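You operate a simulated robot arm through the tools that you are given. There is no shell and no other tool.

The job below is to be done with a simulated robot arm. You get a single attempt, and the scene is never put back.

## Task
Mash the boiled potatoes in the curry pot with milk and salt.
Fine: tip in the orange cup's milk and the green cup's salt first, spill none, put both back; mash till no lumps show; masher back on the side plate; the pink cup stays.

It is judged by the outcome, as a careful person would: the job done as asked, and still so three seconds after it is handed in. It fails if anything else is knocked over, pushed out of place, dropped, spilled or broken.

## Robot
A 6-joint arm with a four-finger gripper, fixed in place. Base frame: the origin is at the foot of the arm, x ahead of it, y to its left, z up. Units: m, degrees, N and s.
Its first joint turns from -166.0 to 166.0 degrees. Payload 3.67 kg.
Tool frame: the origin (TCP) lies between the finger pads and is the grasp point; the fingertips stand 0.028 m ahead of it; z points along the fingers, y is the line along which they close. The gripper opens to 0.112 m. The gripper's body begins 0.073 m behind the TCP.
Orientation is that of the tool frame in the base frame, as [roll, pitch, yaw] about the fixed x, y, z axes, in that order (R = Rz(yaw) Ry(pitch) Rx(roll)). With the fingers straight down and closing along the base's y, the tool's x points along the base's -x, its y along +y and its z along -z.

## Interface
- The arm moves only by the tool send_rows. Its arguments are lists of equal length, an entry for each row: "travel": the shift along the base's x, y, z in cm, a list of three; "angular": the turn, a rotation vector about the base's x, y, z in rad, a list of three; "hand": the gripper command, from -1 (fully open) to 1 (shut), values between in proportion. In form: {"travel": [[tx, ty, tz], ...], "angular": [[ax, ay, az], ...], "hand": [hand, ...]}. A call has 1 to 20 rows; each row shifts and turns the commanded pose from where the row before left it. Each row takes 0.2 s and may step no farther than 0.05 m and 8.6 degrees from the row before; otherwise, or with a gripper value out of range, the whole call is refused. Where a pose cannot be reached the arm comes as near as it can. A force on the tool above 40 N (or 10 N above the force at the start of the call, whichever is more), or a blocked arm, ends the call early, and 0.2 s more pass. The fingers move at their own pace and stop on an object; they squeeze with about 42 N. The grip force told is the motor's: it shows also when the fingers shut on nothing. Time passes only in rows, and 0.2 s behind the last, so rows that do not move let the fingers close. The reply holds the time, the measured pose of the TCP, the force on the tool along the base axes, the opening and the grip force, in the units named above and with some noise, with the torque about the TCP (base axes, N m) and any sound that the robot's microphone picked up.
- Cameras (640 x 400 px; columns grow to the right, rows downward): "scene" is fixed at [0.0495, 0.6506, 1.6716]; the picture's right is [-0.51, -0.86, 0.00], its down [-0.73, 0.43, -0.53] and it looks along [0.45, -0.27, -0.85] (base axes); focal length 214 px, centre (320, 200). "wrist" rides on the gripper at [0.06, -0.018, -0.104] in the tool frame; the picture's right is [0.29, 0.96, 0.00], its down [-0.80, 0.24, -0.55] and it looks along [-0.53, 0.16, 0.83] (tool axes); focal length 234 px, centre (320, 200). There is no depth. A picture from a camera that has moved, and an enlarged one, comes with that camera's place and axes in the base frame and with its lens.
- capture(camera): a new picture of that camera. It takes no simulated time.
- zoom(camera, box): a new picture of the part [left, top, right, bottom] of that camera's present view, enlarged. It takes no simulated time.
- close_job(): hands the job in; it is judged then, once.

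Nothing tells you positions but the pictures and the camera data. Unless the task says otherwise, let go and move clear before handing in.

The tools are called after "Emit:" as name(argument=value, ...) on one line, values as JSON. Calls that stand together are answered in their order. send_rows: Moves the arm, as the interface text tells. Its arguments: {"type":"object","properties":{"travel":{"type":"array","items":{"type":"array","items":{"type":"number"}}},"angular":{"type":"array","items":{"type":"array","items":{"type":"number"}}},"hand":{"type":"array","items":{"type":"number"}}},"required":["travel","angular","hand"]} The other tools are called the same way: capture (camera) takes a picture; zoom (camera, box) takes an enlarged picture of a part of a camera's view; close_job () hands the job in.

At the start:

```text
time: 0.0
ee_pos: [0.3688, 0.2741, 1.3743]
tool_rot: [179.9, 0.0, -179.9]
wrist_force: [-0.4, 1.0, -0.4]
wrist_torque: [0.03, -0.01, 0.0]
gripper_width: 0.112
grip_force: 0.0
```

scene: 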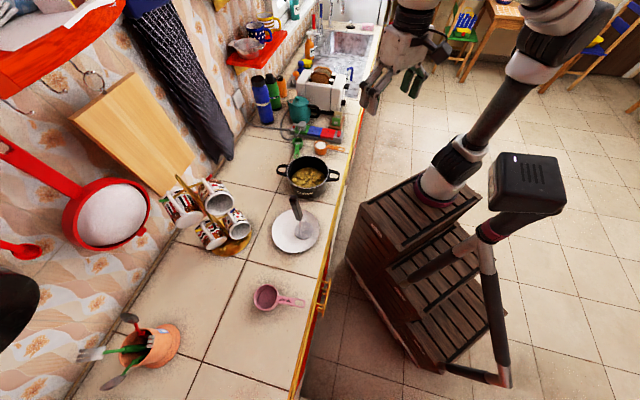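
wrist: 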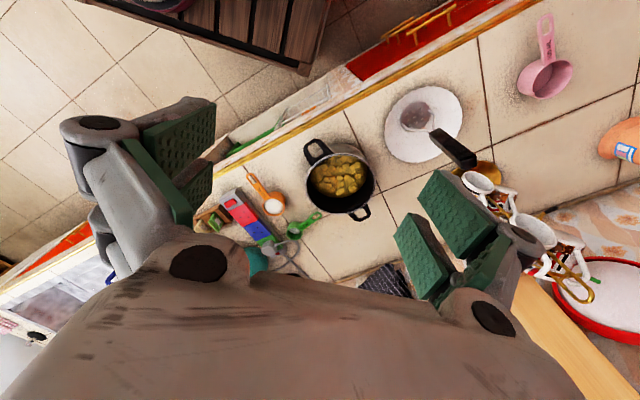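

I see a counter with the curry pot of potatoes, a plate with a masher, a pink cup, and near the pot an orange and a green measuring cup. I'll zoom in to locate each of them before moving.

Emit:
zoom(camera="scene", box=[240, 100, 360, 175])

Emit:
zoom(camera="scene", box=[220, 140, 380, 320])

Emit:
zoom(camera="wrist", box=[200, 100, 400, 280])

Emit:
zoom(camera="wrist", box=[360, 20, 600, 220])

```text
5.33 times, centred on (300, 138) of scene
camera zoom: at [0.0495, 0.6506, 1.6716], right [-0.51, -0.86, 0.0], down [-0.73, 0.43, -0.53], along [0.45, -0.27, -0.85], focal length 1144 px, centre (427, 533)
```

zoom: 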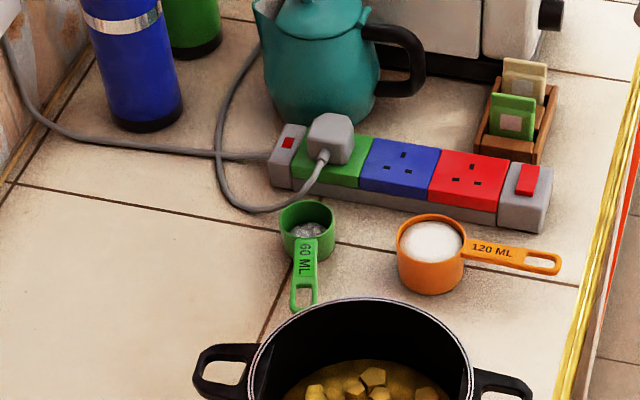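

```text
2.22 times, centred on (300, 230) of scene
camera zoom: at [0.0495, 0.6506, 1.6716], right [-0.51, -0.86, 0.0], down [-0.73, 0.43, -0.53], along [0.45, -0.27, -0.85], focal length 477 px, centre (364, 133)
```

zoom: 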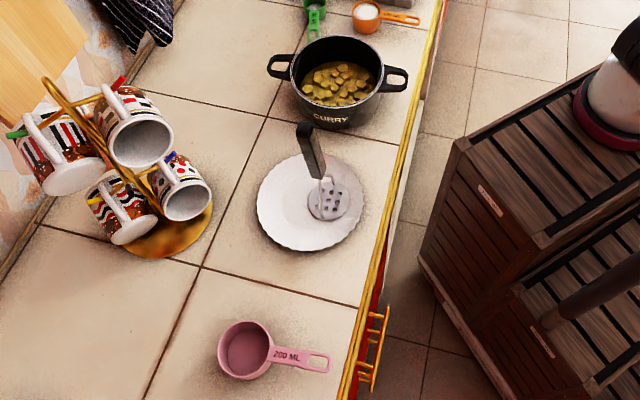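

```text
2.22 times, centred on (300, 190) of wrist
camera zoom: at [0.3091, 0.2554, 1.4773], right [-0.29, 0.96, 0.0], down [0.8, 0.24, 0.55], along [0.53, 0.16, -0.83], focal length 520 px, centre (364, 222)
```

zoom: 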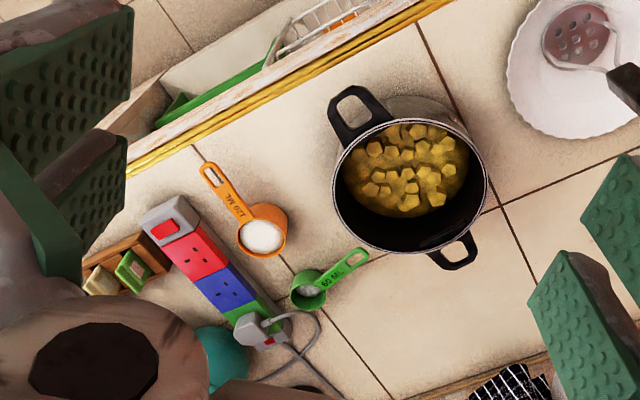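

```text
2.00 times, centred on (480, 120) of wrist
camera zoom: at [0.3091, 0.2554, 1.4773], right [-0.29, 0.96, 0.0], down [0.8, 0.24, 0.55], along [0.53, 0.16, -0.83], focal length 468 px, centre (0, 360)
```

zoom: 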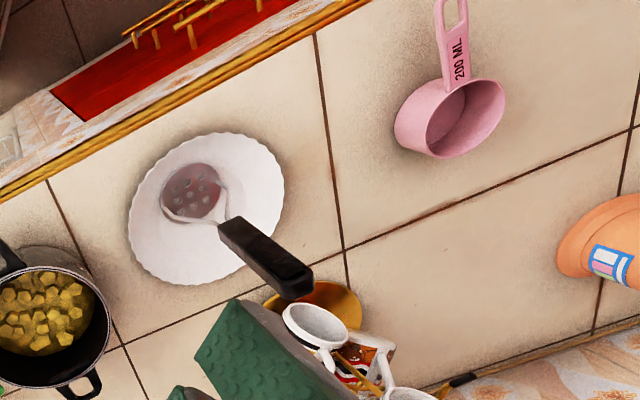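

The scene is understood roughly: counter at z≈0.864, pot rim near (0.58, 0.40, 0.945), orange cup near (0.73, 0.24), green near (0.82, 0.33), masher standing upright near (0.385, 0.535). I'll look closer at details before moving.

Emit:
zoom(camera="scene", box=[285, 120, 345, 158])

Emit:
zoom(camera="scene", box=[265, 180, 329, 260])

Emit:
zoom(camera="scene", box=[270, 145, 350, 205])

Emit:
zoom(camera="scene", box=[340, 0, 640, 400])

Emit:
zoom(camera="wrist", box=[240, 150, 340, 250])

Emit:
zoom(camera="wrist", box=[390, 70, 530, 190])

```text
10.53 times, centred on (315, 139) of scene
camera zoom: at [0.0495, 0.6506, 1.6716], right [-0.51, -0.86, 0.0], down [-0.73, 0.43, -0.53], along [0.45, -0.27, -0.85], focal length 2258 px, centre (373, 842)
```

zoom: 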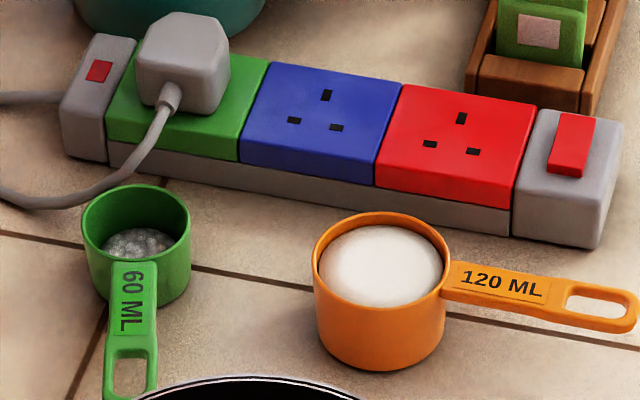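

```text
5.00 times, centred on (297, 220) of scene
camera zoom: at [0.0495, 0.6506, 1.6716], right [-0.51, -0.86, 0.0], down [-0.73, 0.43, -0.53], along [0.45, -0.27, -0.85], focal length 1072 px, centre (435, 100)
```

zoom: 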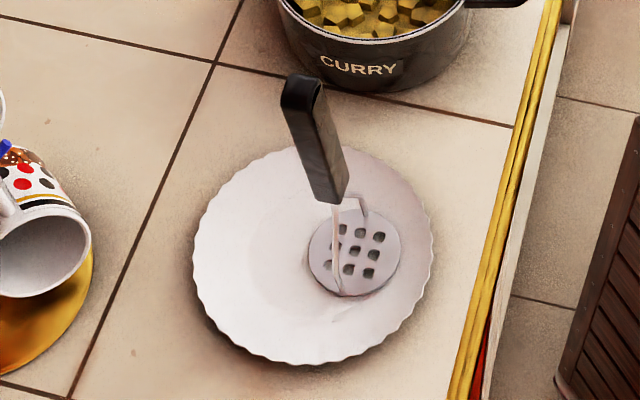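

```text
6.67 times, centred on (310, 175) of scene
camera zoom: at [0.0495, 0.6506, 1.6716], right [-0.51, -0.86, 0.0], down [-0.73, 0.43, -0.53], along [0.45, -0.27, -0.85], focal length 1430 px, centre (387, 367)
```

zoom: 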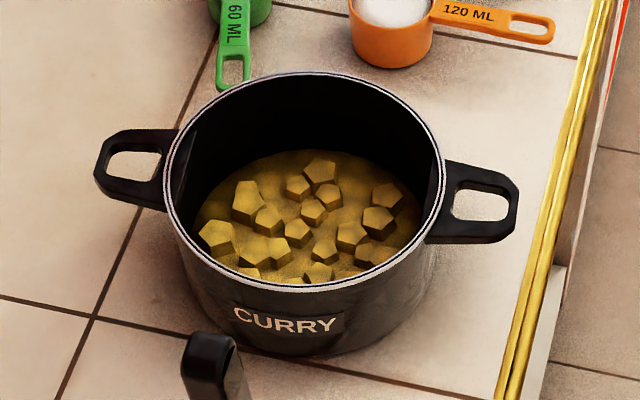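

```text
1.00 times, centred on (490, 200) of scene (not enlarged: the box is as wide or as high as the picture)
camera zoom: at [0.0495, 0.6506, 1.6716], right [-0.51, -0.86, 0.0], down [-0.73, 0.43, -0.53], along [0.45, -0.27, -0.85], focal length 214 px, centre (150, 200)
```

zoom: 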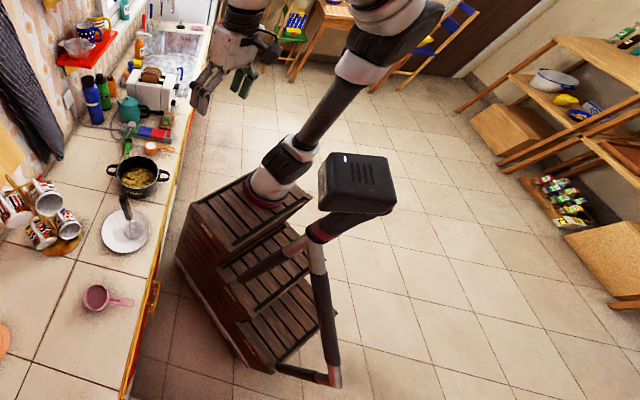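

```text
4.00 times, centred on (290, 200) of wrist
camera zoom: at [0.3091, 0.2554, 1.4773], right [-0.29, 0.96, 0.0], down [0.8, 0.24, 0.55], along [0.53, 0.16, -0.83], focal length 937 px, centre (440, 200)
```

zoom: 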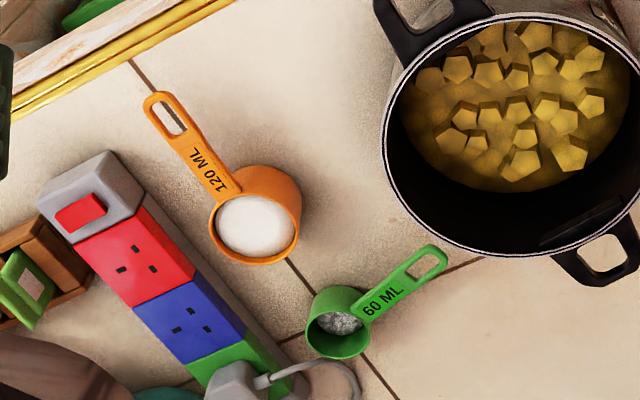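

```text
3.33 times, centred on (460, 130) of wrist
camera zoom: at [0.3091, 0.2554, 1.4773], right [-0.29, 0.96, 0.0], down [0.8, 0.24, 0.55], along [0.53, 0.16, -0.83], focal length 781 px, centre (-147, 433)
```

zoom: 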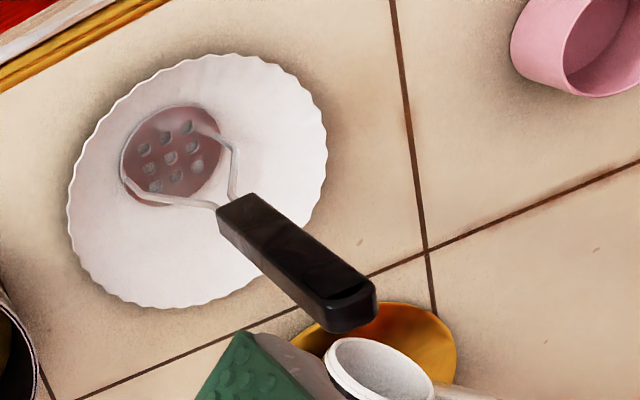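

Before planning the pour I want to understand the arm's layout, so I'll zoom in on the arm and its stand.

Emit:
zoom(camera="scene", box=[360, 120, 600, 270])

Emit:
zoom(camera="scene", box=[350, 0, 640, 181])

Emit:
capture(camera="wrist")

```text
2.67 times, centred on (480, 195) of scene
camera zoom: at [0.0495, 0.6506, 1.6716], right [-0.51, -0.86, 0.0], down [-0.73, 0.43, -0.53], along [0.45, -0.27, -0.85], focal length 572 px, centre (-107, 213)
```

zoom: 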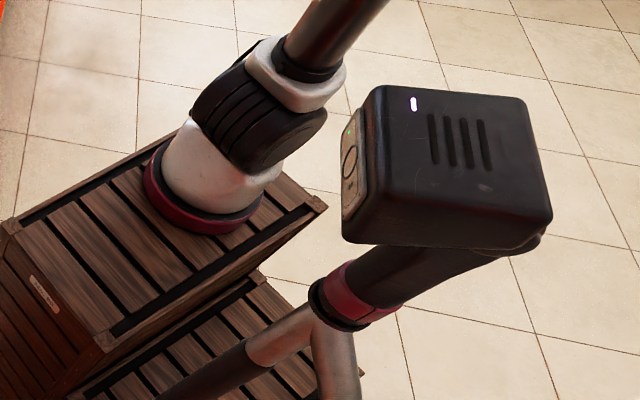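

```text
2.21 times, centred on (495, 90) of scene
camera zoom: at [0.0495, 0.6506, 1.6716], right [-0.51, -0.86, 0.0], down [-0.73, 0.43, -0.53], along [0.45, -0.27, -0.85], focal length 473 px, centre (-66, 442)
```

zoom: 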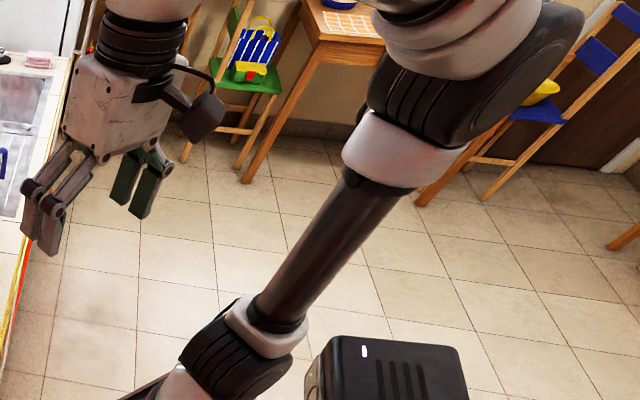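

```text
taken
camera wrist: at [0.3091, 0.2554, 1.4773], right [-0.29, 0.96, 0.0], down [0.8, 0.24, 0.55], along [0.53, 0.16, -0.83], focal length 234 px, centre (320, 200)
```

wrist: 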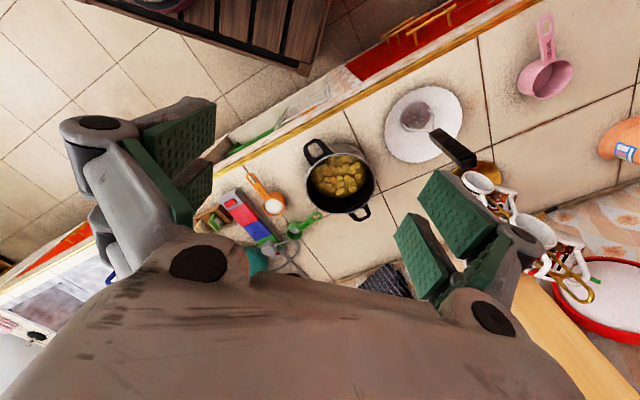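

The arm, cups, pot and masher are located; my plan is to grip each cup by its body from above and tip it over the pot with the tool coming from the side. First I'll do an empty dry run of that pour pose high above the pot to check the arm can reach it.

Emit:
send_rows(travel=[[2.6, 1.5, -0.6], [2.6, 1.5, -0.6], [2.6, 1.5, -0.6], [2.6, 1.5, -0.6], [2.6, 1.5, -0.6], [2.6, 1.5, -0.6], [2.6, 1.5, -0.6], [2.6, 1.5, -0.6], [0, 0, 0], [0, 0, 0], [0, 0, 0], [0, 0, 0], [0, 0, 0], [0, 0, 0], [0, 0, 0], [0, 0, 0], [0, 0, 0], [0, 0, 0]], angular=[[0, 0, 0], [0, 0, 0], [0, 0, 0], [0, 0, 0], [0, 0, 0], [0, 0, 0], [0, 0, 0], [0, 0, 0], [0, 0, -0.1309], [0, 0, -0.1309], [0, 0, -0.1309], [0, 0, -0.1309], [0, 0, -0.1309], [0, 0, -0.1309], [0, 0, -0.1309], [0, 0, -0.1309], [0, 0, -0.1309], [0, 0, -0.1309]], hand=[-1, -1, -1, -1, -1, -1, -1, -1, -1, -1, -1, -1, -1, -1, -1, -1, -1, -1])

Emit:
capture(camera="wrist")

Emit:
capture(camera="scene")

```text
time: 3.8
ee_pos: [0.5762, 0.3921, 1.3253]
tool_rot: [179.9, 0.0, 104.8]
wrist_force: [0.4, 0.7, -0.2]
wrist_torque: [-0.01, -0.01, 0.0]
gripper_width: 0.1119
grip_force: 0.0
```

```text
taken
camera wrist: at [0.5443, 0.4466, 1.4294], right [0.85, 0.52, 0.0], down [0.44, -0.71, 0.55], along [0.29, -0.47, -0.83], focal length 234 px, centre (320, 200)
```

wrist: 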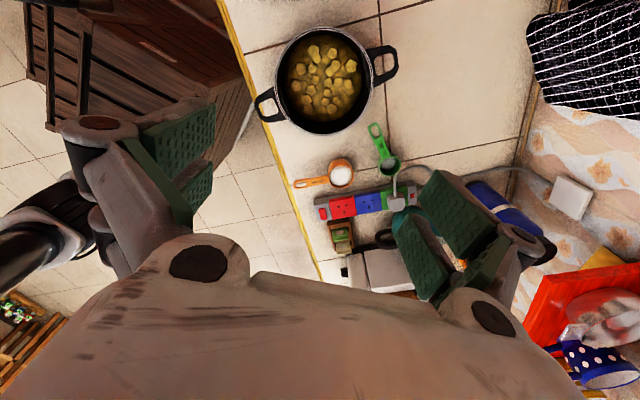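

```text
taken
```

scene: 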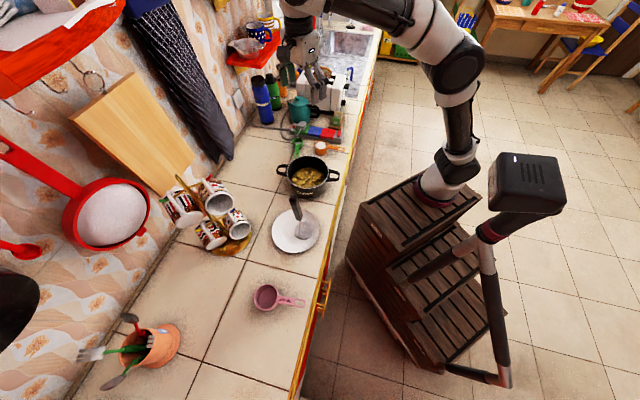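

The arm reached the pose at (0.576, 0.392, 1.325) with the yaw done and everything on the counter untouched. Next is the empty tilt of 115° at this height.

Emit:
send_rows(travel=[[0, 0, 0], [0, 0, 0], [0, 0, 0], [0, 0, 0], [0, 0, 0], [0, 0, 0], [0, 0, 0], [0, 0, 0], [0, 0, 0], [0, 0, 0], [0, 0, 0], [0, 0, 0], [0, 0, 0], [0, 0, 0]], angular=[[0.1385, 0.0371, 0], [0.1385, 0.0371, 0], [0.1385, 0.0371, 0], [0.1385, 0.0371, 0], [0.1385, 0.0371, 0], [0.1385, 0.0371, 0], [0.1385, 0.0371, 0], [0.1385, 0.0371, 0], [0.1385, 0.0371, 0], [0.1385, 0.0371, 0], [0.1385, 0.0371, 0], [0.1385, 0.0371, 0], [0.1385, 0.0371, 0], [0.1385, 0.0371, 0]], hand=[-1, -1, -1, -1, -1, -1, -1, -1, -1, -1, -1, -1, -1, -1])

Emit:
capture(camera="scene")

```text
time: 6.8
ee_pos: [0.5766, 0.3926, 1.3257]
tool_rot: [-0.1, -64.7, -75.1]
wrist_force: [-0.7, -0.4, 0.2]
wrist_torque: [-0.03, -0.02, -0.06]
gripper_width: 0.1121
grip_force: 0.1
```

```text
taken
```

scene: 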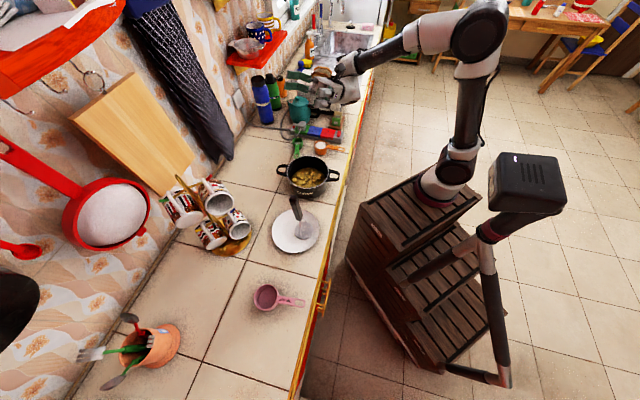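

The tilt to 115° is reachable. I'll lower it in steps toward pouring height and check the clearance of the wrist over the counter.

Emit:
send_rows(travel=[[0, 0, -2.5], [0, 0, -2.5], [0, 0, -2.5], [0, 0, -2.5], [0, 0, -2.5], [0, 0, -2.5]], angular=[[0, 0, 0], [0, 0, 0], [0, 0, 0], [0, 0, 0], [0, 0, 0], [0, 0, 0]], hand=[-1, -1, -1, -1, -1, -1])

Emit:
zoom(camera="scene", box=[240, 60, 480, 210])

Emit:
capture(camera="wrist")

```text
time: 8.2
ee_pos: [0.5752, 0.3928, 1.1771]
tool_rot: [-0.1, -64.8, -75.0]
wrist_force: [-0.4, 0.3, 1.1]
wrist_torque: [-0.03, -0.01, -0.04]
gripper_width: 0.1119
grip_force: 0.0
```

```text
2.67 times, centred on (360, 135) of scene
camera zoom: at [0.0495, 0.6506, 1.6716], right [-0.51, -0.86, 0.0], down [-0.73, 0.43, -0.53], along [0.45, -0.27, -0.85], focal length 572 px, centre (213, 373)
```

zoom: 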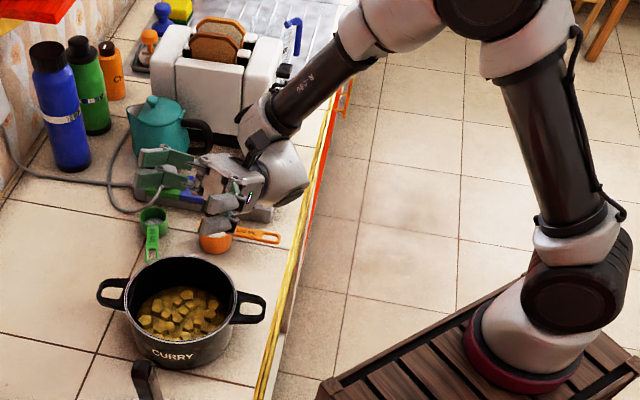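

```text
taken
camera wrist: at [0.5898, 0.2734, 1.185], right [0.96, 0.13, 0.26], down [0.27, -0.1, -0.96], along [-0.1, 0.99, -0.13], focal length 234 px, centre (320, 200)
```

wrist: 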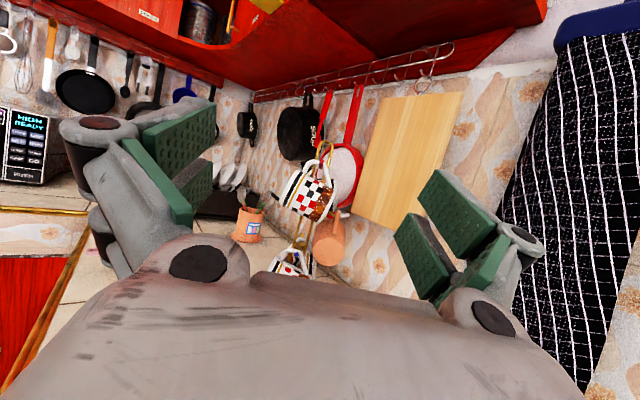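

The dry run shows enough clearance at this pose. I'll undo the tilt while rising, then head over the orange cup with the original yaw so I can measure it closely.

Emit:
send_rows(travel=[[0, 0, 0.5], [0, 0, 0.5], [0, 0, 0.5], [0, 0, 0.5], [0, 0, 0.5], [0, 0, 0.5], [0, 0, 0.5], [0, 0, 0.5], [0, 0, 0.5], [0, 0, 0.5], [0, 0, 0.5], [0, 0, 0.5], [0, 0, 0.5], [0, 0, 0.5]], angular=[[-0.1385, -0.0371, 0], [-0.1385, -0.0371, 0], [-0.1385, -0.0371, 0], [-0.1385, -0.0371, 0], [-0.1385, -0.0371, 0], [-0.1385, -0.0371, 0], [-0.1385, -0.0371, 0], [-0.1385, -0.0371, 0], [-0.1385, -0.0371, 0], [-0.1385, -0.0371, 0], [-0.1385, -0.0371, 0], [-0.1385, -0.0371, 0], [-0.1385, -0.0371, 0], [-0.1385, -0.0371, 0]], hand=[-1, -1, -1, -1, -1, -1, -1, -1, -1, -1, -1, -1, -1, -1])

Emit:
send_rows(travel=[[1.58, -1.53, -0.9], [1.58, -1.53, -0.9], [1.58, -1.53, -0.9], [1.58, -1.53, -0.9], [1.58, -1.53, -0.9], [1.58, -1.53, -0.9], [1.58, -1.53, -0.9], [1.58, -1.53, -0.9], [1.58, -1.53, -0.9], [1.58, -1.53, -0.9], [0, 0, 0]], angular=[[0, 0, 0.1309], [0, 0, 0.1309], [0, 0, 0.1309], [0, 0, 0.1309], [0, 0, 0.1309], [0, 0, 0.1309], [0, 0, 0.1309], [0, 0, 0.1309], [0, 0, 0.1309], [0, 0, 0.1309], [0, 0, 0]], hand=[-1, -1, -1, -1, -1, -1, -1, -1, -1, -1, -1])

Emit:
capture(camera="wrist")

Emit:
capture(camera="scene")

```text
time: 11.2
ee_pos: [0.5776, 0.392, 1.2473]
tool_rot: [179.8, 0.1, 104.9]
wrist_force: [-0.4, -0.4, 0.8]
wrist_torque: [0.06, 0.0, 0.01]
gripper_width: 0.1117
grip_force: 0.1
```

```text
time: 13.6
ee_pos: [0.735, 0.2385, 1.1563]
tool_rot: [179.9, 0.0, -180.0]
wrist_force: [-0.3, -0.4, 0.2]
wrist_torque: [0.0, -0.01, 0.02]
gripper_width: 0.1122
grip_force: 0.0
```

```text
taken
camera wrist: at [0.6753, 0.2217, 1.2596], right [-0.29, 0.96, 0.0], down [0.8, 0.24, 0.55], along [0.53, 0.16, -0.83], focal length 234 px, centre (320, 200)
```

wrist: 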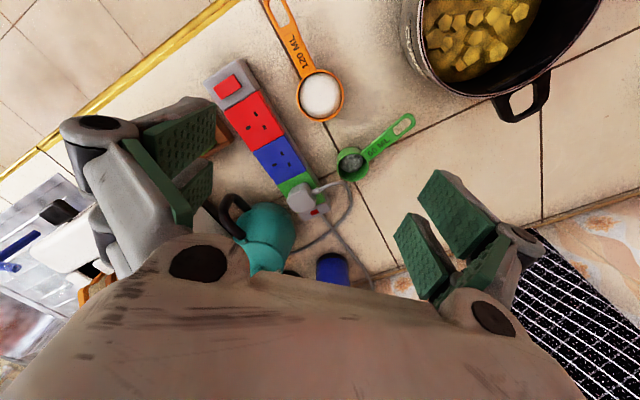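

```text
taken
```

scene: 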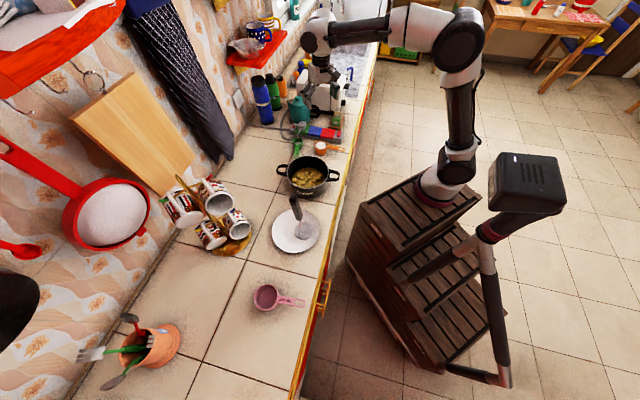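

The gripper now hovers above the orange cup. I'll zoom in to measure both cups from here.

Emit:
zoom(camera="wrist", box=[260, 40, 420, 190])

Emit:
zoom(camera="wrist", box=[270, 60, 370, 130])

```text
2.67 times, centred on (340, 115) of wrist
camera zoom: at [0.6753, 0.2217, 1.2596], right [-0.29, 0.96, 0.0], down [0.8, 0.24, 0.55], along [0.53, 0.16, -0.83], focal length 624 px, centre (267, 427)
```

zoom: 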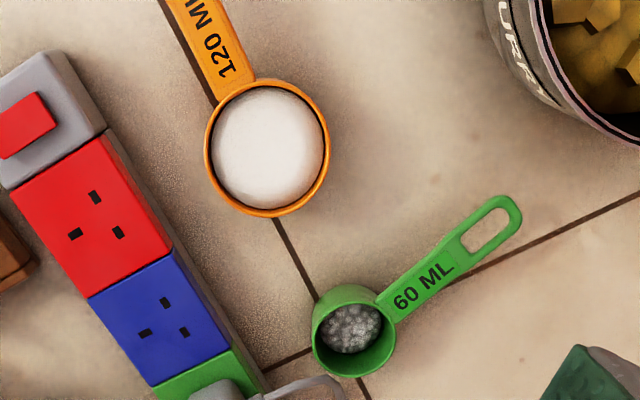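

```text
5.71 times, centred on (320, 95) of wrist
camera zoom: at [0.6753, 0.2217, 1.2596], right [-0.29, 0.96, 0.0], down [0.8, 0.24, 0.55], along [0.53, 0.16, -0.83], focal length 1338 px, centre (320, 800)
```

zoom: 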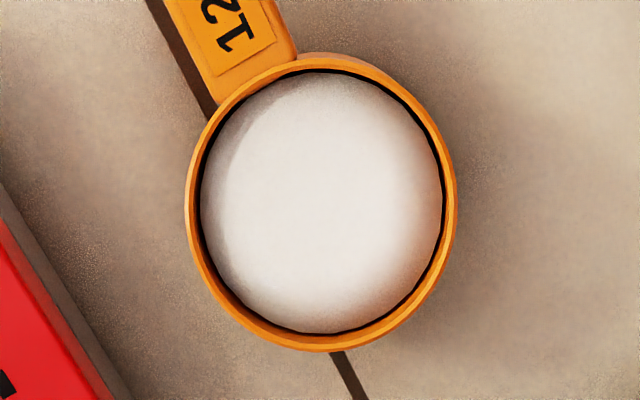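

The orange cup's rim centre is at (0.732, 0.239), radius 3.3 cm, and the green one's at (0.824, 0.325), radius 2.7 cm. I'll partly close the fingers and descend to just above the orange rim for a check.

Emit:
send_rows(travel=[[-0.3, 0.05, -2.5], [0, 0, -2.5], [0, 0, -2.5], [0, 0, -2.5], [0, 0, -2.5], [0, 0, -2.5], [0, 0, -2.5], [0, 0, -1.1], [0, 0, 0]], angular=[[0, 0, 0], [0, 0, 0], [0, 0, 0], [0, 0, 0], [0, 0, 0], [0, 0, 0], [0, 0, 0], [0, 0, 0], [0, 0, 0]], hand=[-0.6, -0.6, -0.6, -0.6, -0.6, -0.6, -0.6, -0.6, -0.6])

Emit:
capture(camera="wrist")

Emit:
zoom(camera="scene", box=[270, 70, 370, 160])

```text
time: 15.6
ee_pos: [0.7313, 0.241, 0.9704]
tool_rot: [179.9, 0.0, -180.0]
wrist_force: [0.0, -0.2, -0.4]
wrist_torque: [-0.02, 0.01, -0.02]
gripper_width: 0.0895
grip_force: 0.0
```

```text
taken
camera wrist: at [0.6722, 0.2231, 1.0729], right [-0.29, 0.96, 0.0], down [0.8, 0.24, 0.55], along [0.53, 0.16, -0.83], focal length 234 px, centre (320, 200)
```

wrist: 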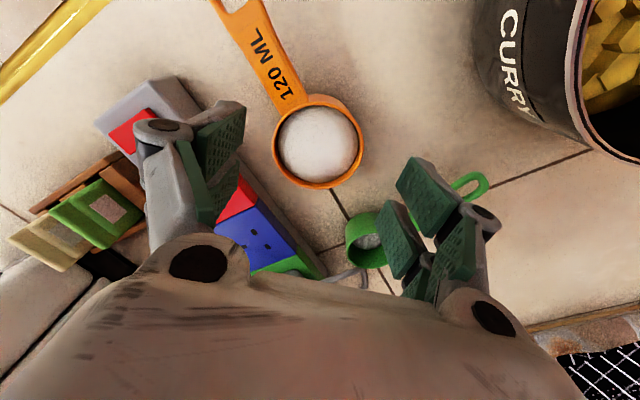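

```text
4.44 times, centred on (320, 115) of scene
camera zoom: at [0.0495, 0.6506, 1.6716], right [-0.51, -0.86, 0.0], down [-0.73, 0.43, -0.53], along [0.45, -0.27, -0.85], focal length 953 px, centre (320, 578)
```

zoom: 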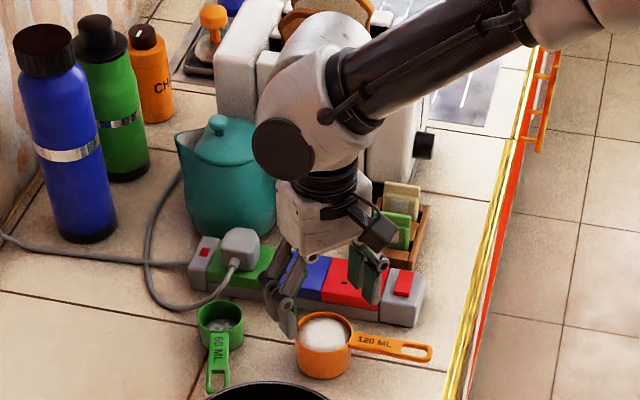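

The cup sits centred between the fingers. I'll descend around it to about z=0.902, fingertips about a centimetre off the counter.

Emit:
send_rows(travel=[[-0.1, 0, -1.4], [0, 0, -1.4], [0, 0, -1.4], [0, 0, -1.4], [0, 0, -1.2], [0, 0, 0]], angular=[[0, 0, 0], [0, 0, 0], [0, 0, 0], [0, 0, 0], [0, 0, 0], [0, 0, 0]], hand=[-0.6, -0.6, -0.6, -0.6, -0.6, -0.6])

Emit:
capture(camera="wrist")

Emit:
zoom(camera="scene", box=[280, 110, 360, 170])

```text
time: 17.0
ee_pos: [0.73, 0.2407, 0.9018]
tool_rot: [179.9, 0.0, -180.0]
wrist_force: [0.4, 0.5, -0.5]
wrist_torque: [0.04, 0.0, -0.02]
gripper_width: 0.0897
grip_force: 0.0
```

```text
taken
camera wrist: at [0.6712, 0.2229, 1.0054], right [-0.29, 0.96, 0.0], down [0.8, 0.24, 0.55], along [0.53, 0.16, -0.83], focal length 234 px, centre (320, 200)
```

wrist: 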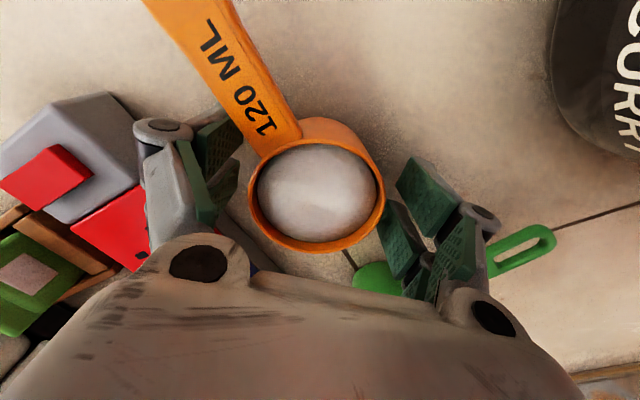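

```text
6.67 times, centred on (320, 140) of scene
camera zoom: at [0.0495, 0.6506, 1.6716], right [-0.51, -0.86, 0.0], down [-0.73, 0.43, -0.53], along [0.45, -0.27, -0.85], focal length 1430 px, centre (320, 600)
```

zoom: 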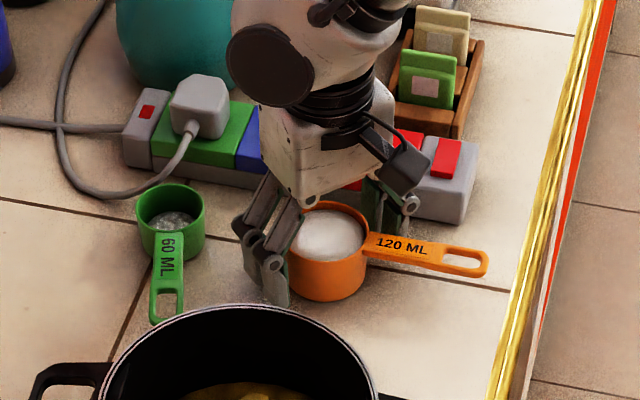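

The cup is nicely between the pads. I'll close gently in small increments so the cup isn't jolted.

Emit:
send_rows(travel=[[0, 0, 0], [0, 0, 0], [0, 0, 0], [0, 0, 0], [0, 0, 0], [0, 0, 0], [0, 0, 0], [0, 0, 0]], angular=[[0, 0, 0], [0, 0, 0], [0, 0, 0], [0, 0, 0], [0, 0, 0], [0, 0, 0], [0, 0, 0], [0, 0, 0]], hand=[-0.45, -0.35, -0.28, -0.22, -0.16, -0.1, 0, 0.2])

Emit:
capture(camera="wrist")

```text
time: 18.8
ee_pos: [0.7296, 0.241, 0.9024]
tool_rot: [179.8, 0.0, -179.9]
wrist_force: [-0.3, -0.6, 3.4]
wrist_torque: [0.15, -0.02, 0.0]
gripper_width: 0.059
grip_force: 42.3
```

```text
taken
camera wrist: at [0.6712, 0.2229, 1.0058], right [-0.29, 0.96, 0.0], down [0.8, 0.24, 0.55], along [0.53, 0.16, -0.83], focal length 234 px, centre (320, 200)
```

wrist: 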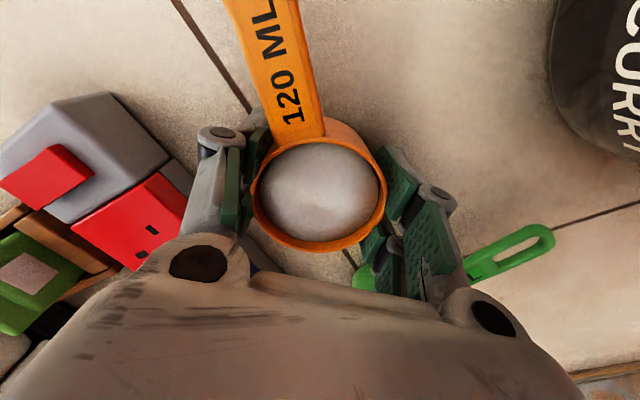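

The gripper reports holding at 0.059 m with 42 N, and the handle seems to have turned a little. I'll look from the scene camera before lifting.

Emit:
zoom(camera="scene", box=[280, 110, 360, 170])

Emit:
zoom(camera="wrist", box=[170, 90, 490, 290])

```text
6.67 times, centred on (320, 140) of scene
camera zoom: at [0.0495, 0.6506, 1.6716], right [-0.51, -0.86, 0.0], down [-0.73, 0.43, -0.53], along [0.45, -0.27, -0.85], focal length 1430 px, centre (320, 600)
```

zoom: 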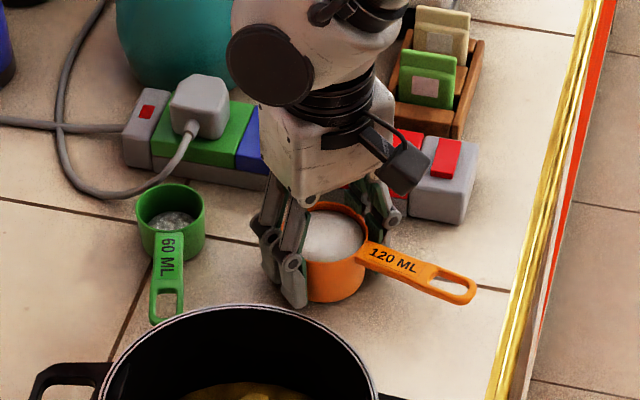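

```text
2.00 times, centred on (330, 190) of wrist
camera zoom: at [0.6712, 0.2229, 1.0058], right [-0.29, 0.96, 0.0], down [0.8, 0.24, 0.55], along [0.53, 0.16, -0.83], focal length 468 px, centre (300, 220)
```

zoom: 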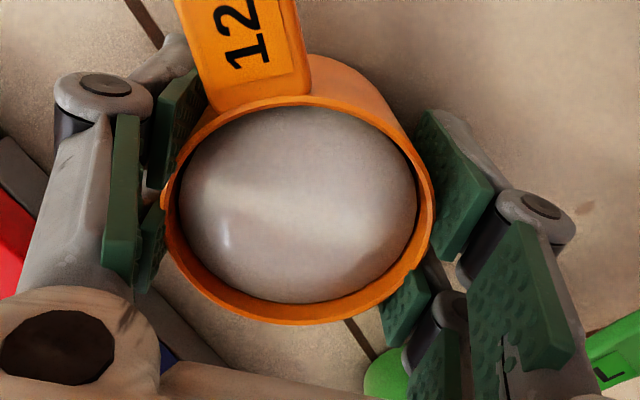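

The cup turned about 15° in the grip but stands level and full; I'll correct that turn when putting it back. Now a slow, small lift to test the hold.

Emit:
send_rows(travel=[[0, 0, 0.2], [0, 0, 0.4], [0, 0, 0.5], [0, 0, 0.5], [0, 0, 0.4], [0, 0, 0]], angular=[[0, 0, 0], [0, 0, 0], [0, 0, 0], [0, 0, 0], [0, 0, 0], [0, 0, 0]], hand=[0.3, 0.3, 0.3, 0.3, 0.3, 0.3])

Emit:
zoom(camera="scene", box=[280, 110, 360, 170])

Emit:
zoom(camera="wrist", box=[170, 90, 490, 290])

```text
time: 20.2
ee_pos: [0.7288, 0.2409, 0.9216]
tool_rot: [179.9, 0.0, -180.0]
wrist_force: [-1.0, -0.4, -0.9]
wrist_torque: [0.01, -0.02, 0.01]
gripper_width: 0.0586
grip_force: 42.1
```

```text
6.67 times, centred on (320, 140) of scene
camera zoom: at [0.0495, 0.6506, 1.6716], right [-0.51, -0.86, 0.0], down [-0.73, 0.43, -0.53], along [0.45, -0.27, -0.85], focal length 1430 px, centre (320, 600)
```

zoom: 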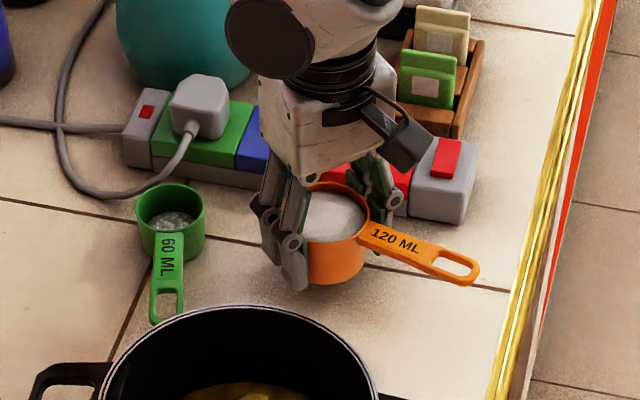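

```text
2.00 times, centred on (330, 190) of wrist
camera zoom: at [0.6709, 0.2225, 1.0252], right [-0.29, 0.96, 0.0], down [0.8, 0.24, 0.55], along [0.53, 0.16, -0.83], focal length 468 px, centre (300, 220)
```

zoom: 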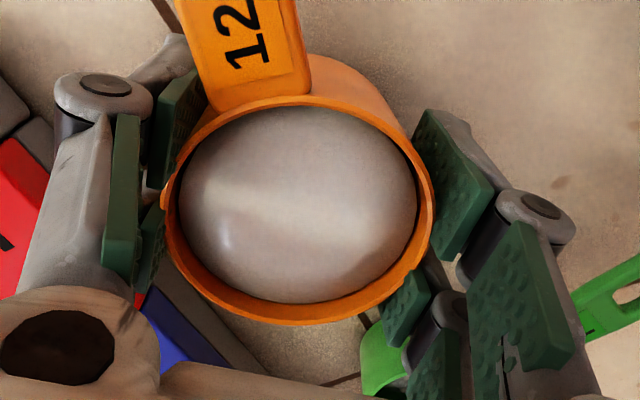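

The hold is firm and the cup is level. I'll lift straight up to about z=1.10, smoothly.

Emit:
send_rows(travel=[[0, 0, 0.4], [0, 0, 0.9], [0, 0, 1.4], [0, 0, 1.5], [0, 0, 1.5], [0, 0, 1.5], [0, 0, 1.5], [0, 0, 1.5], [0, 0, 1.5], [0, 0, 1.5], [0, 0, 1.5], [0, 0, 1.4], [0, 0, 0.9], [0, 0, 0.4], [0, 0, 0]], angular=[[0, 0, 0], [0, 0, 0], [0, 0, 0], [0, 0, 0], [0, 0, 0], [0, 0, 0], [0, 0, 0], [0, 0, 0], [0, 0, 0], [0, 0, 0], [0, 0, 0], [0, 0, 0], [0, 0, 0], [0, 0, 0], [0, 0, 0]], hand=[0.3, 0.3, 0.3, 0.3, 0.3, 0.3, 0.3, 0.3, 0.3, 0.3, 0.3, 0.3, 0.3, 0.3, 0.3])

Emit:
send_rows(travel=[[-0.332, 0.405, 0], [-0.775, 0.945, 0], [-1.107, 1.35, 0], [-1.107, 1.35, 0], [-1.107, 1.35, 0], [-1.107, 1.35, 0], [-1.107, 1.35, 0], [-1.107, 1.35, 0], [-1.107, 1.35, 0], [-1.107, 1.35, 0], [-1.107, 1.35, 0], [-1.107, 1.35, 0], [-1.107, 1.35, 0], [-1.107, 1.35, 0], [-0.775, 0.945, 0], [-0.332, 0.405, 0], [0, 0, 0]], angular=[[0, 0, -0.028], [0, 0, -0.0655], [0, 0, -0.0935], [0, 0, -0.0935], [0, 0, -0.0935], [0, 0, -0.0935], [0, 0, -0.0935], [0, 0, -0.0935], [0, 0, -0.0935], [0, 0, -0.0935], [0, 0, -0.0935], [0, 0, -0.0935], [0, 0, -0.0935], [0, 0, -0.0935], [0, 0, -0.0655], [0, 0, -0.028], [0, 0, 0]], hand=[0.3, 0.3, 0.3, 0.3, 0.3, 0.3, 0.3, 0.3, 0.3, 0.3, 0.3, 0.3, 0.3, 0.3, 0.3, 0.3, 0.3])

Emit:
capture(camera="wrist")

Emit:
zoom(camera="scene", box=[240, 60, 400, 210])

```text
time: 23.4
ee_pos: [0.7293, 0.2399, 1.0964]
tool_rot: [179.9, 0.0, 180.0]
wrist_force: [0.3, 0.9, -0.7]
wrist_torque: [-0.02, -0.02, 0.0]
gripper_width: 0.0587
grip_force: 42.5
```

```text
time: 27.0
ee_pos: [0.5738, 0.4295, 1.0967]
tool_rot: [179.9, 0.0, 104.9]
wrist_force: [-0.6, 0.6, -0.4]
wrist_torque: [-0.03, 0.0, -0.01]
gripper_width: 0.0586
grip_force: 41.7
```

```text
taken
camera wrist: at [0.5426, 0.4835, 1.1999], right [0.85, 0.52, 0.0], down [0.44, -0.71, 0.55], along [0.29, -0.47, -0.83], focal length 234 px, centre (320, 200)
```

wrist: 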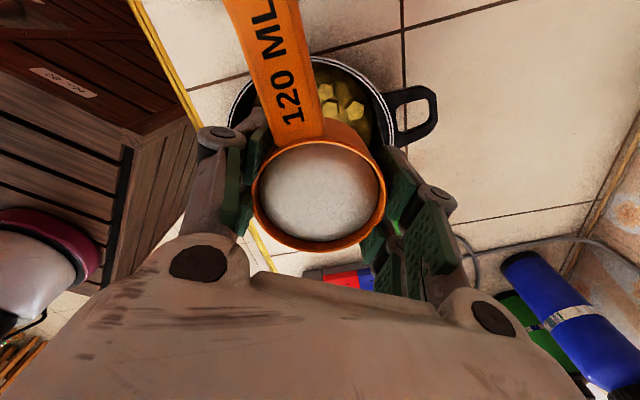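

```text
2.67 times, centred on (320, 135) of scene
camera zoom: at [0.0495, 0.6506, 1.6716], right [-0.51, -0.86, 0.0], down [-0.73, 0.43, -0.53], along [0.45, -0.27, -0.85], focal length 572 px, centre (320, 373)
```

zoom: 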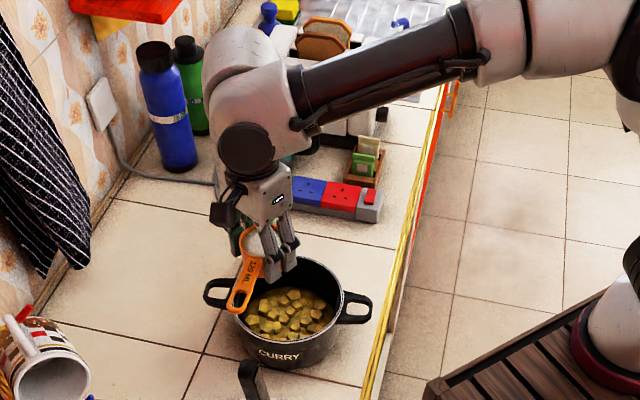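

The cup is over the pot's near-left side with the pot centre at about (0.587, 0.399), so the lip will be right over the potatoes. I'll lower slightly and start tipping slowly.

Emit:
send_rows(travel=[[0, 0, -0.4], [0, 0, -0.9], [0, 0, -1.2], [0, 0, -1.2], [0, 0, -0.9], [0, 0, -0.4], [0, 0, 0]], angular=[[0, 0, 0], [0, 0, 0], [0, 0, 0], [0, 0, 0], [0, 0, 0], [0, 0, 0], [0, 0, 0]], hand=[0.3, 0.3, 0.3, 0.3, 0.3, 0.3, 0.3])

Emit:
send_rows(travel=[[0, 0, 0], [0, 0, 0], [0, 0, 0], [0, 0, 0], [0, 0, 0], [0, 0, 0], [0, 0, 0], [0, 0, 0], [0, 0, 0], [0, 0, 0]], angular=[[0.0483, 0.0129, 0], [0.0483, 0.0129, 0], [0.0483, 0.0129, 0], [0.0483, 0.0129, 0], [0.0483, 0.0129, 0], [0.0483, 0.0129, 0], [0.0483, 0.0129, 0], [0.0483, 0.0129, 0], [0.0483, 0.0129, 0], [0.0483, 0.0129, 0]], hand=[0.3, 0.3, 0.3, 0.3, 0.3, 0.3, 0.3, 0.3, 0.3, 0.3])

Emit:
capture(camera="wrist")

Emit:
zoom(camera="scene", box=[260, 100, 380, 200])

```text
time: 28.6
ee_pos: [0.5736, 0.4308, 1.0463]
tool_rot: [179.9, -0.1, 104.9]
wrist_force: [0.5, -0.1, -1.0]
wrist_torque: [-0.03, 0.0, 0.02]
gripper_width: 0.0588
grip_force: 42.0
```

```text
time: 30.8
ee_pos: [0.5746, 0.4303, 1.0468]
tool_rot: [179.9, -28.7, 104.9]
wrist_force: [-0.6, 0.1, -2.2]
wrist_torque: [-0.05, -0.02, 0.03]
gripper_width: 0.0588
grip_force: 41.8
```

```text
taken
camera wrist: at [0.5573, 0.4277, 1.1654], right [0.86, 0.49, 0.14], down [0.48, -0.87, 0.1], along [0.17, -0.02, -0.98], focal length 234 px, centre (320, 200)
```

wrist: 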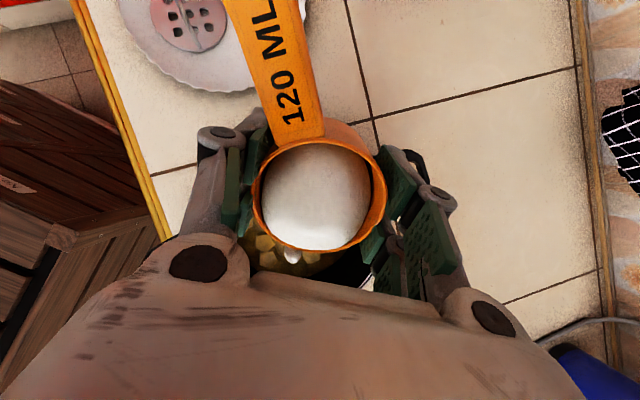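

```text
4.00 times, centred on (320, 150) of scene
camera zoom: at [0.0495, 0.6506, 1.6716], right [-0.51, -0.86, 0.0], down [-0.73, 0.43, -0.53], along [0.45, -0.27, -0.85], focal length 858 px, centre (320, 400)
```

zoom: 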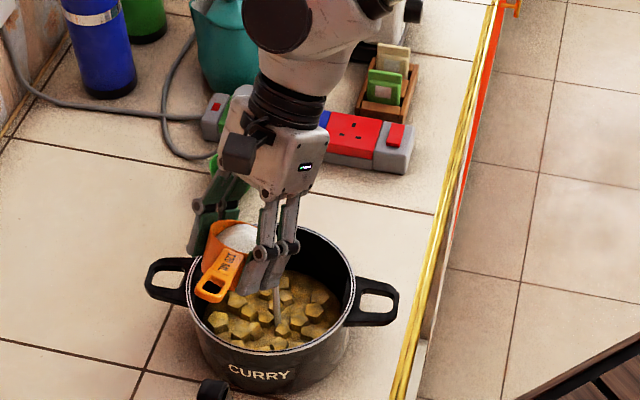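

The milk has begun to run as a thin stream landing inside the pot. I'll keep tipping at the same slow rate.

Emit:
send_rows(travel=[[0, 0, 0], [0, 0, 0], [0, 0, 0], [0, 0, 0], [0, 0, 0], [0, 0, 0], [0, 0, 0], [0, 0, 0]], angular=[[0.0386, 0.0104, 0], [0.0386, 0.0104, 0], [0.0386, 0.0104, 0], [0.0386, 0.0104, 0], [0.0386, 0.0104, 0], [0.0386, 0.0104, 0], [0.0386, 0.0104, 0], [0.0386, 0.0104, 0]], hand=[0.3, 0.3, 0.3, 0.3, 0.3, 0.3, 0.3, 0.3])

Emit:
capture(camera="wrist")

Emit:
zoom(camera="scene", box=[270, 120, 360, 200])

```text
time: 32.6
ee_pos: [0.5754, 0.43, 1.0457]
tool_rot: [-180.0, -47.1, 104.8]
wrist_force: [-0.4, -0.3, -0.2]
wrist_torque: [0.03, 0.02, 0.0]
gripper_width: 0.0584
grip_force: 41.8
```

```text
taken
camera wrist: at [0.567, 0.3914, 1.1597], right [0.88, 0.44, 0.21], down [0.48, -0.86, -0.21], along [0.09, 0.28, -0.96], focal length 234 px, centre (320, 200)
```

wrist: 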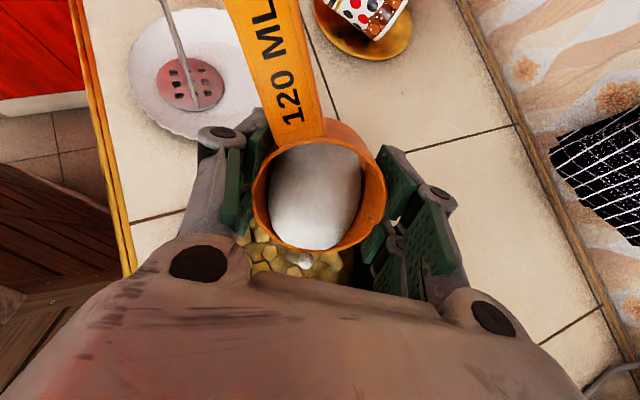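

```text
5.00 times, centred on (315, 160) of scene
camera zoom: at [0.0495, 0.6506, 1.6716], right [-0.51, -0.86, 0.0], down [-0.73, 0.43, -0.53], along [0.45, -0.27, -0.85], focal length 1072 px, centre (345, 400)
```

zoom: 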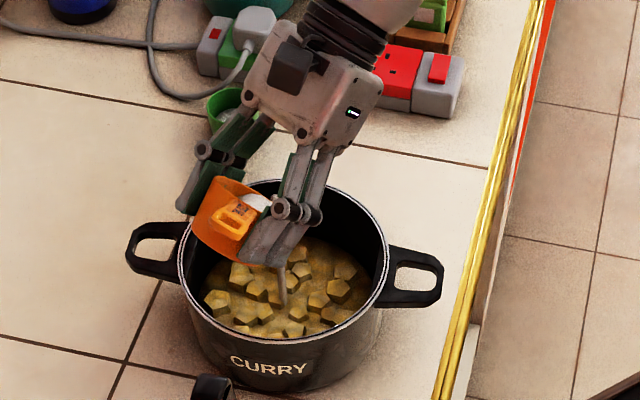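

Milk continues into the pot with nothing on the counter. Continuing to tip, rising a little as the wrist drops.

Emit:
send_rows(travel=[[0, 0, 0], [0, 0, 0], [0, 0, 0], [0, 0, 0], [0, 0, 0.2], [0, 0, 0.2], [0, 0, 0.3], [0, 0, 0.3], [0, 0, 0.3], [0, 0, 0.3]], angular=[[0.0483, 0.0129, 0], [0.0483, 0.0129, 0], [0.0483, 0.0129, 0], [0.0483, 0.0129, 0], [0.0483, 0.0129, 0], [0.0483, 0.0129, 0], [0.0483, 0.0129, 0], [0.0483, 0.0129, 0], [0.0483, 0.0129, 0], [0.0483, 0.0129, 0]], hand=[0.3, 0.3, 0.3, 0.3, 0.3, 0.3, 0.3, 0.3, 0.3, 0.3])

Emit:
capture(camera="wrist")

Emit:
zoom(camera="scene", box=[270, 120, 360, 200])

```text
time: 34.8
ee_pos: [0.5733, 0.4299, 1.0615]
tool_rot: [-179.8, -75.6, 104.8]
wrist_force: [0.2, 0.2, 0.0]
wrist_torque: [-0.07, -0.04, -0.01]
gripper_width: 0.0584
grip_force: 41.7
```

```text
taken
camera wrist: at [0.5801, 0.342, 1.1448], right [0.91, 0.32, 0.28], down [0.42, -0.65, -0.64], along [-0.02, 0.69, -0.72], focal length 234 px, centre (320, 200)
```

wrist: 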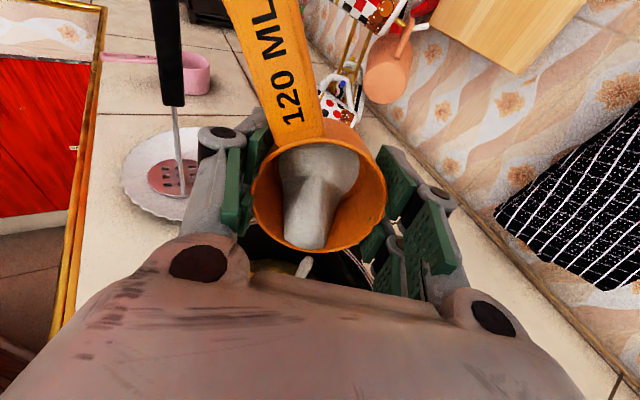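

```text
5.00 times, centred on (315, 160) of scene
camera zoom: at [0.0495, 0.6506, 1.6716], right [-0.51, -0.86, 0.0], down [-0.73, 0.43, -0.53], along [0.45, -0.27, -0.85], focal length 1072 px, centre (345, 400)
```

zoom: 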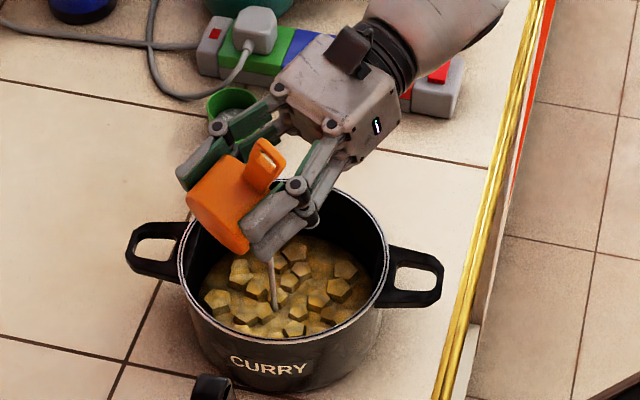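

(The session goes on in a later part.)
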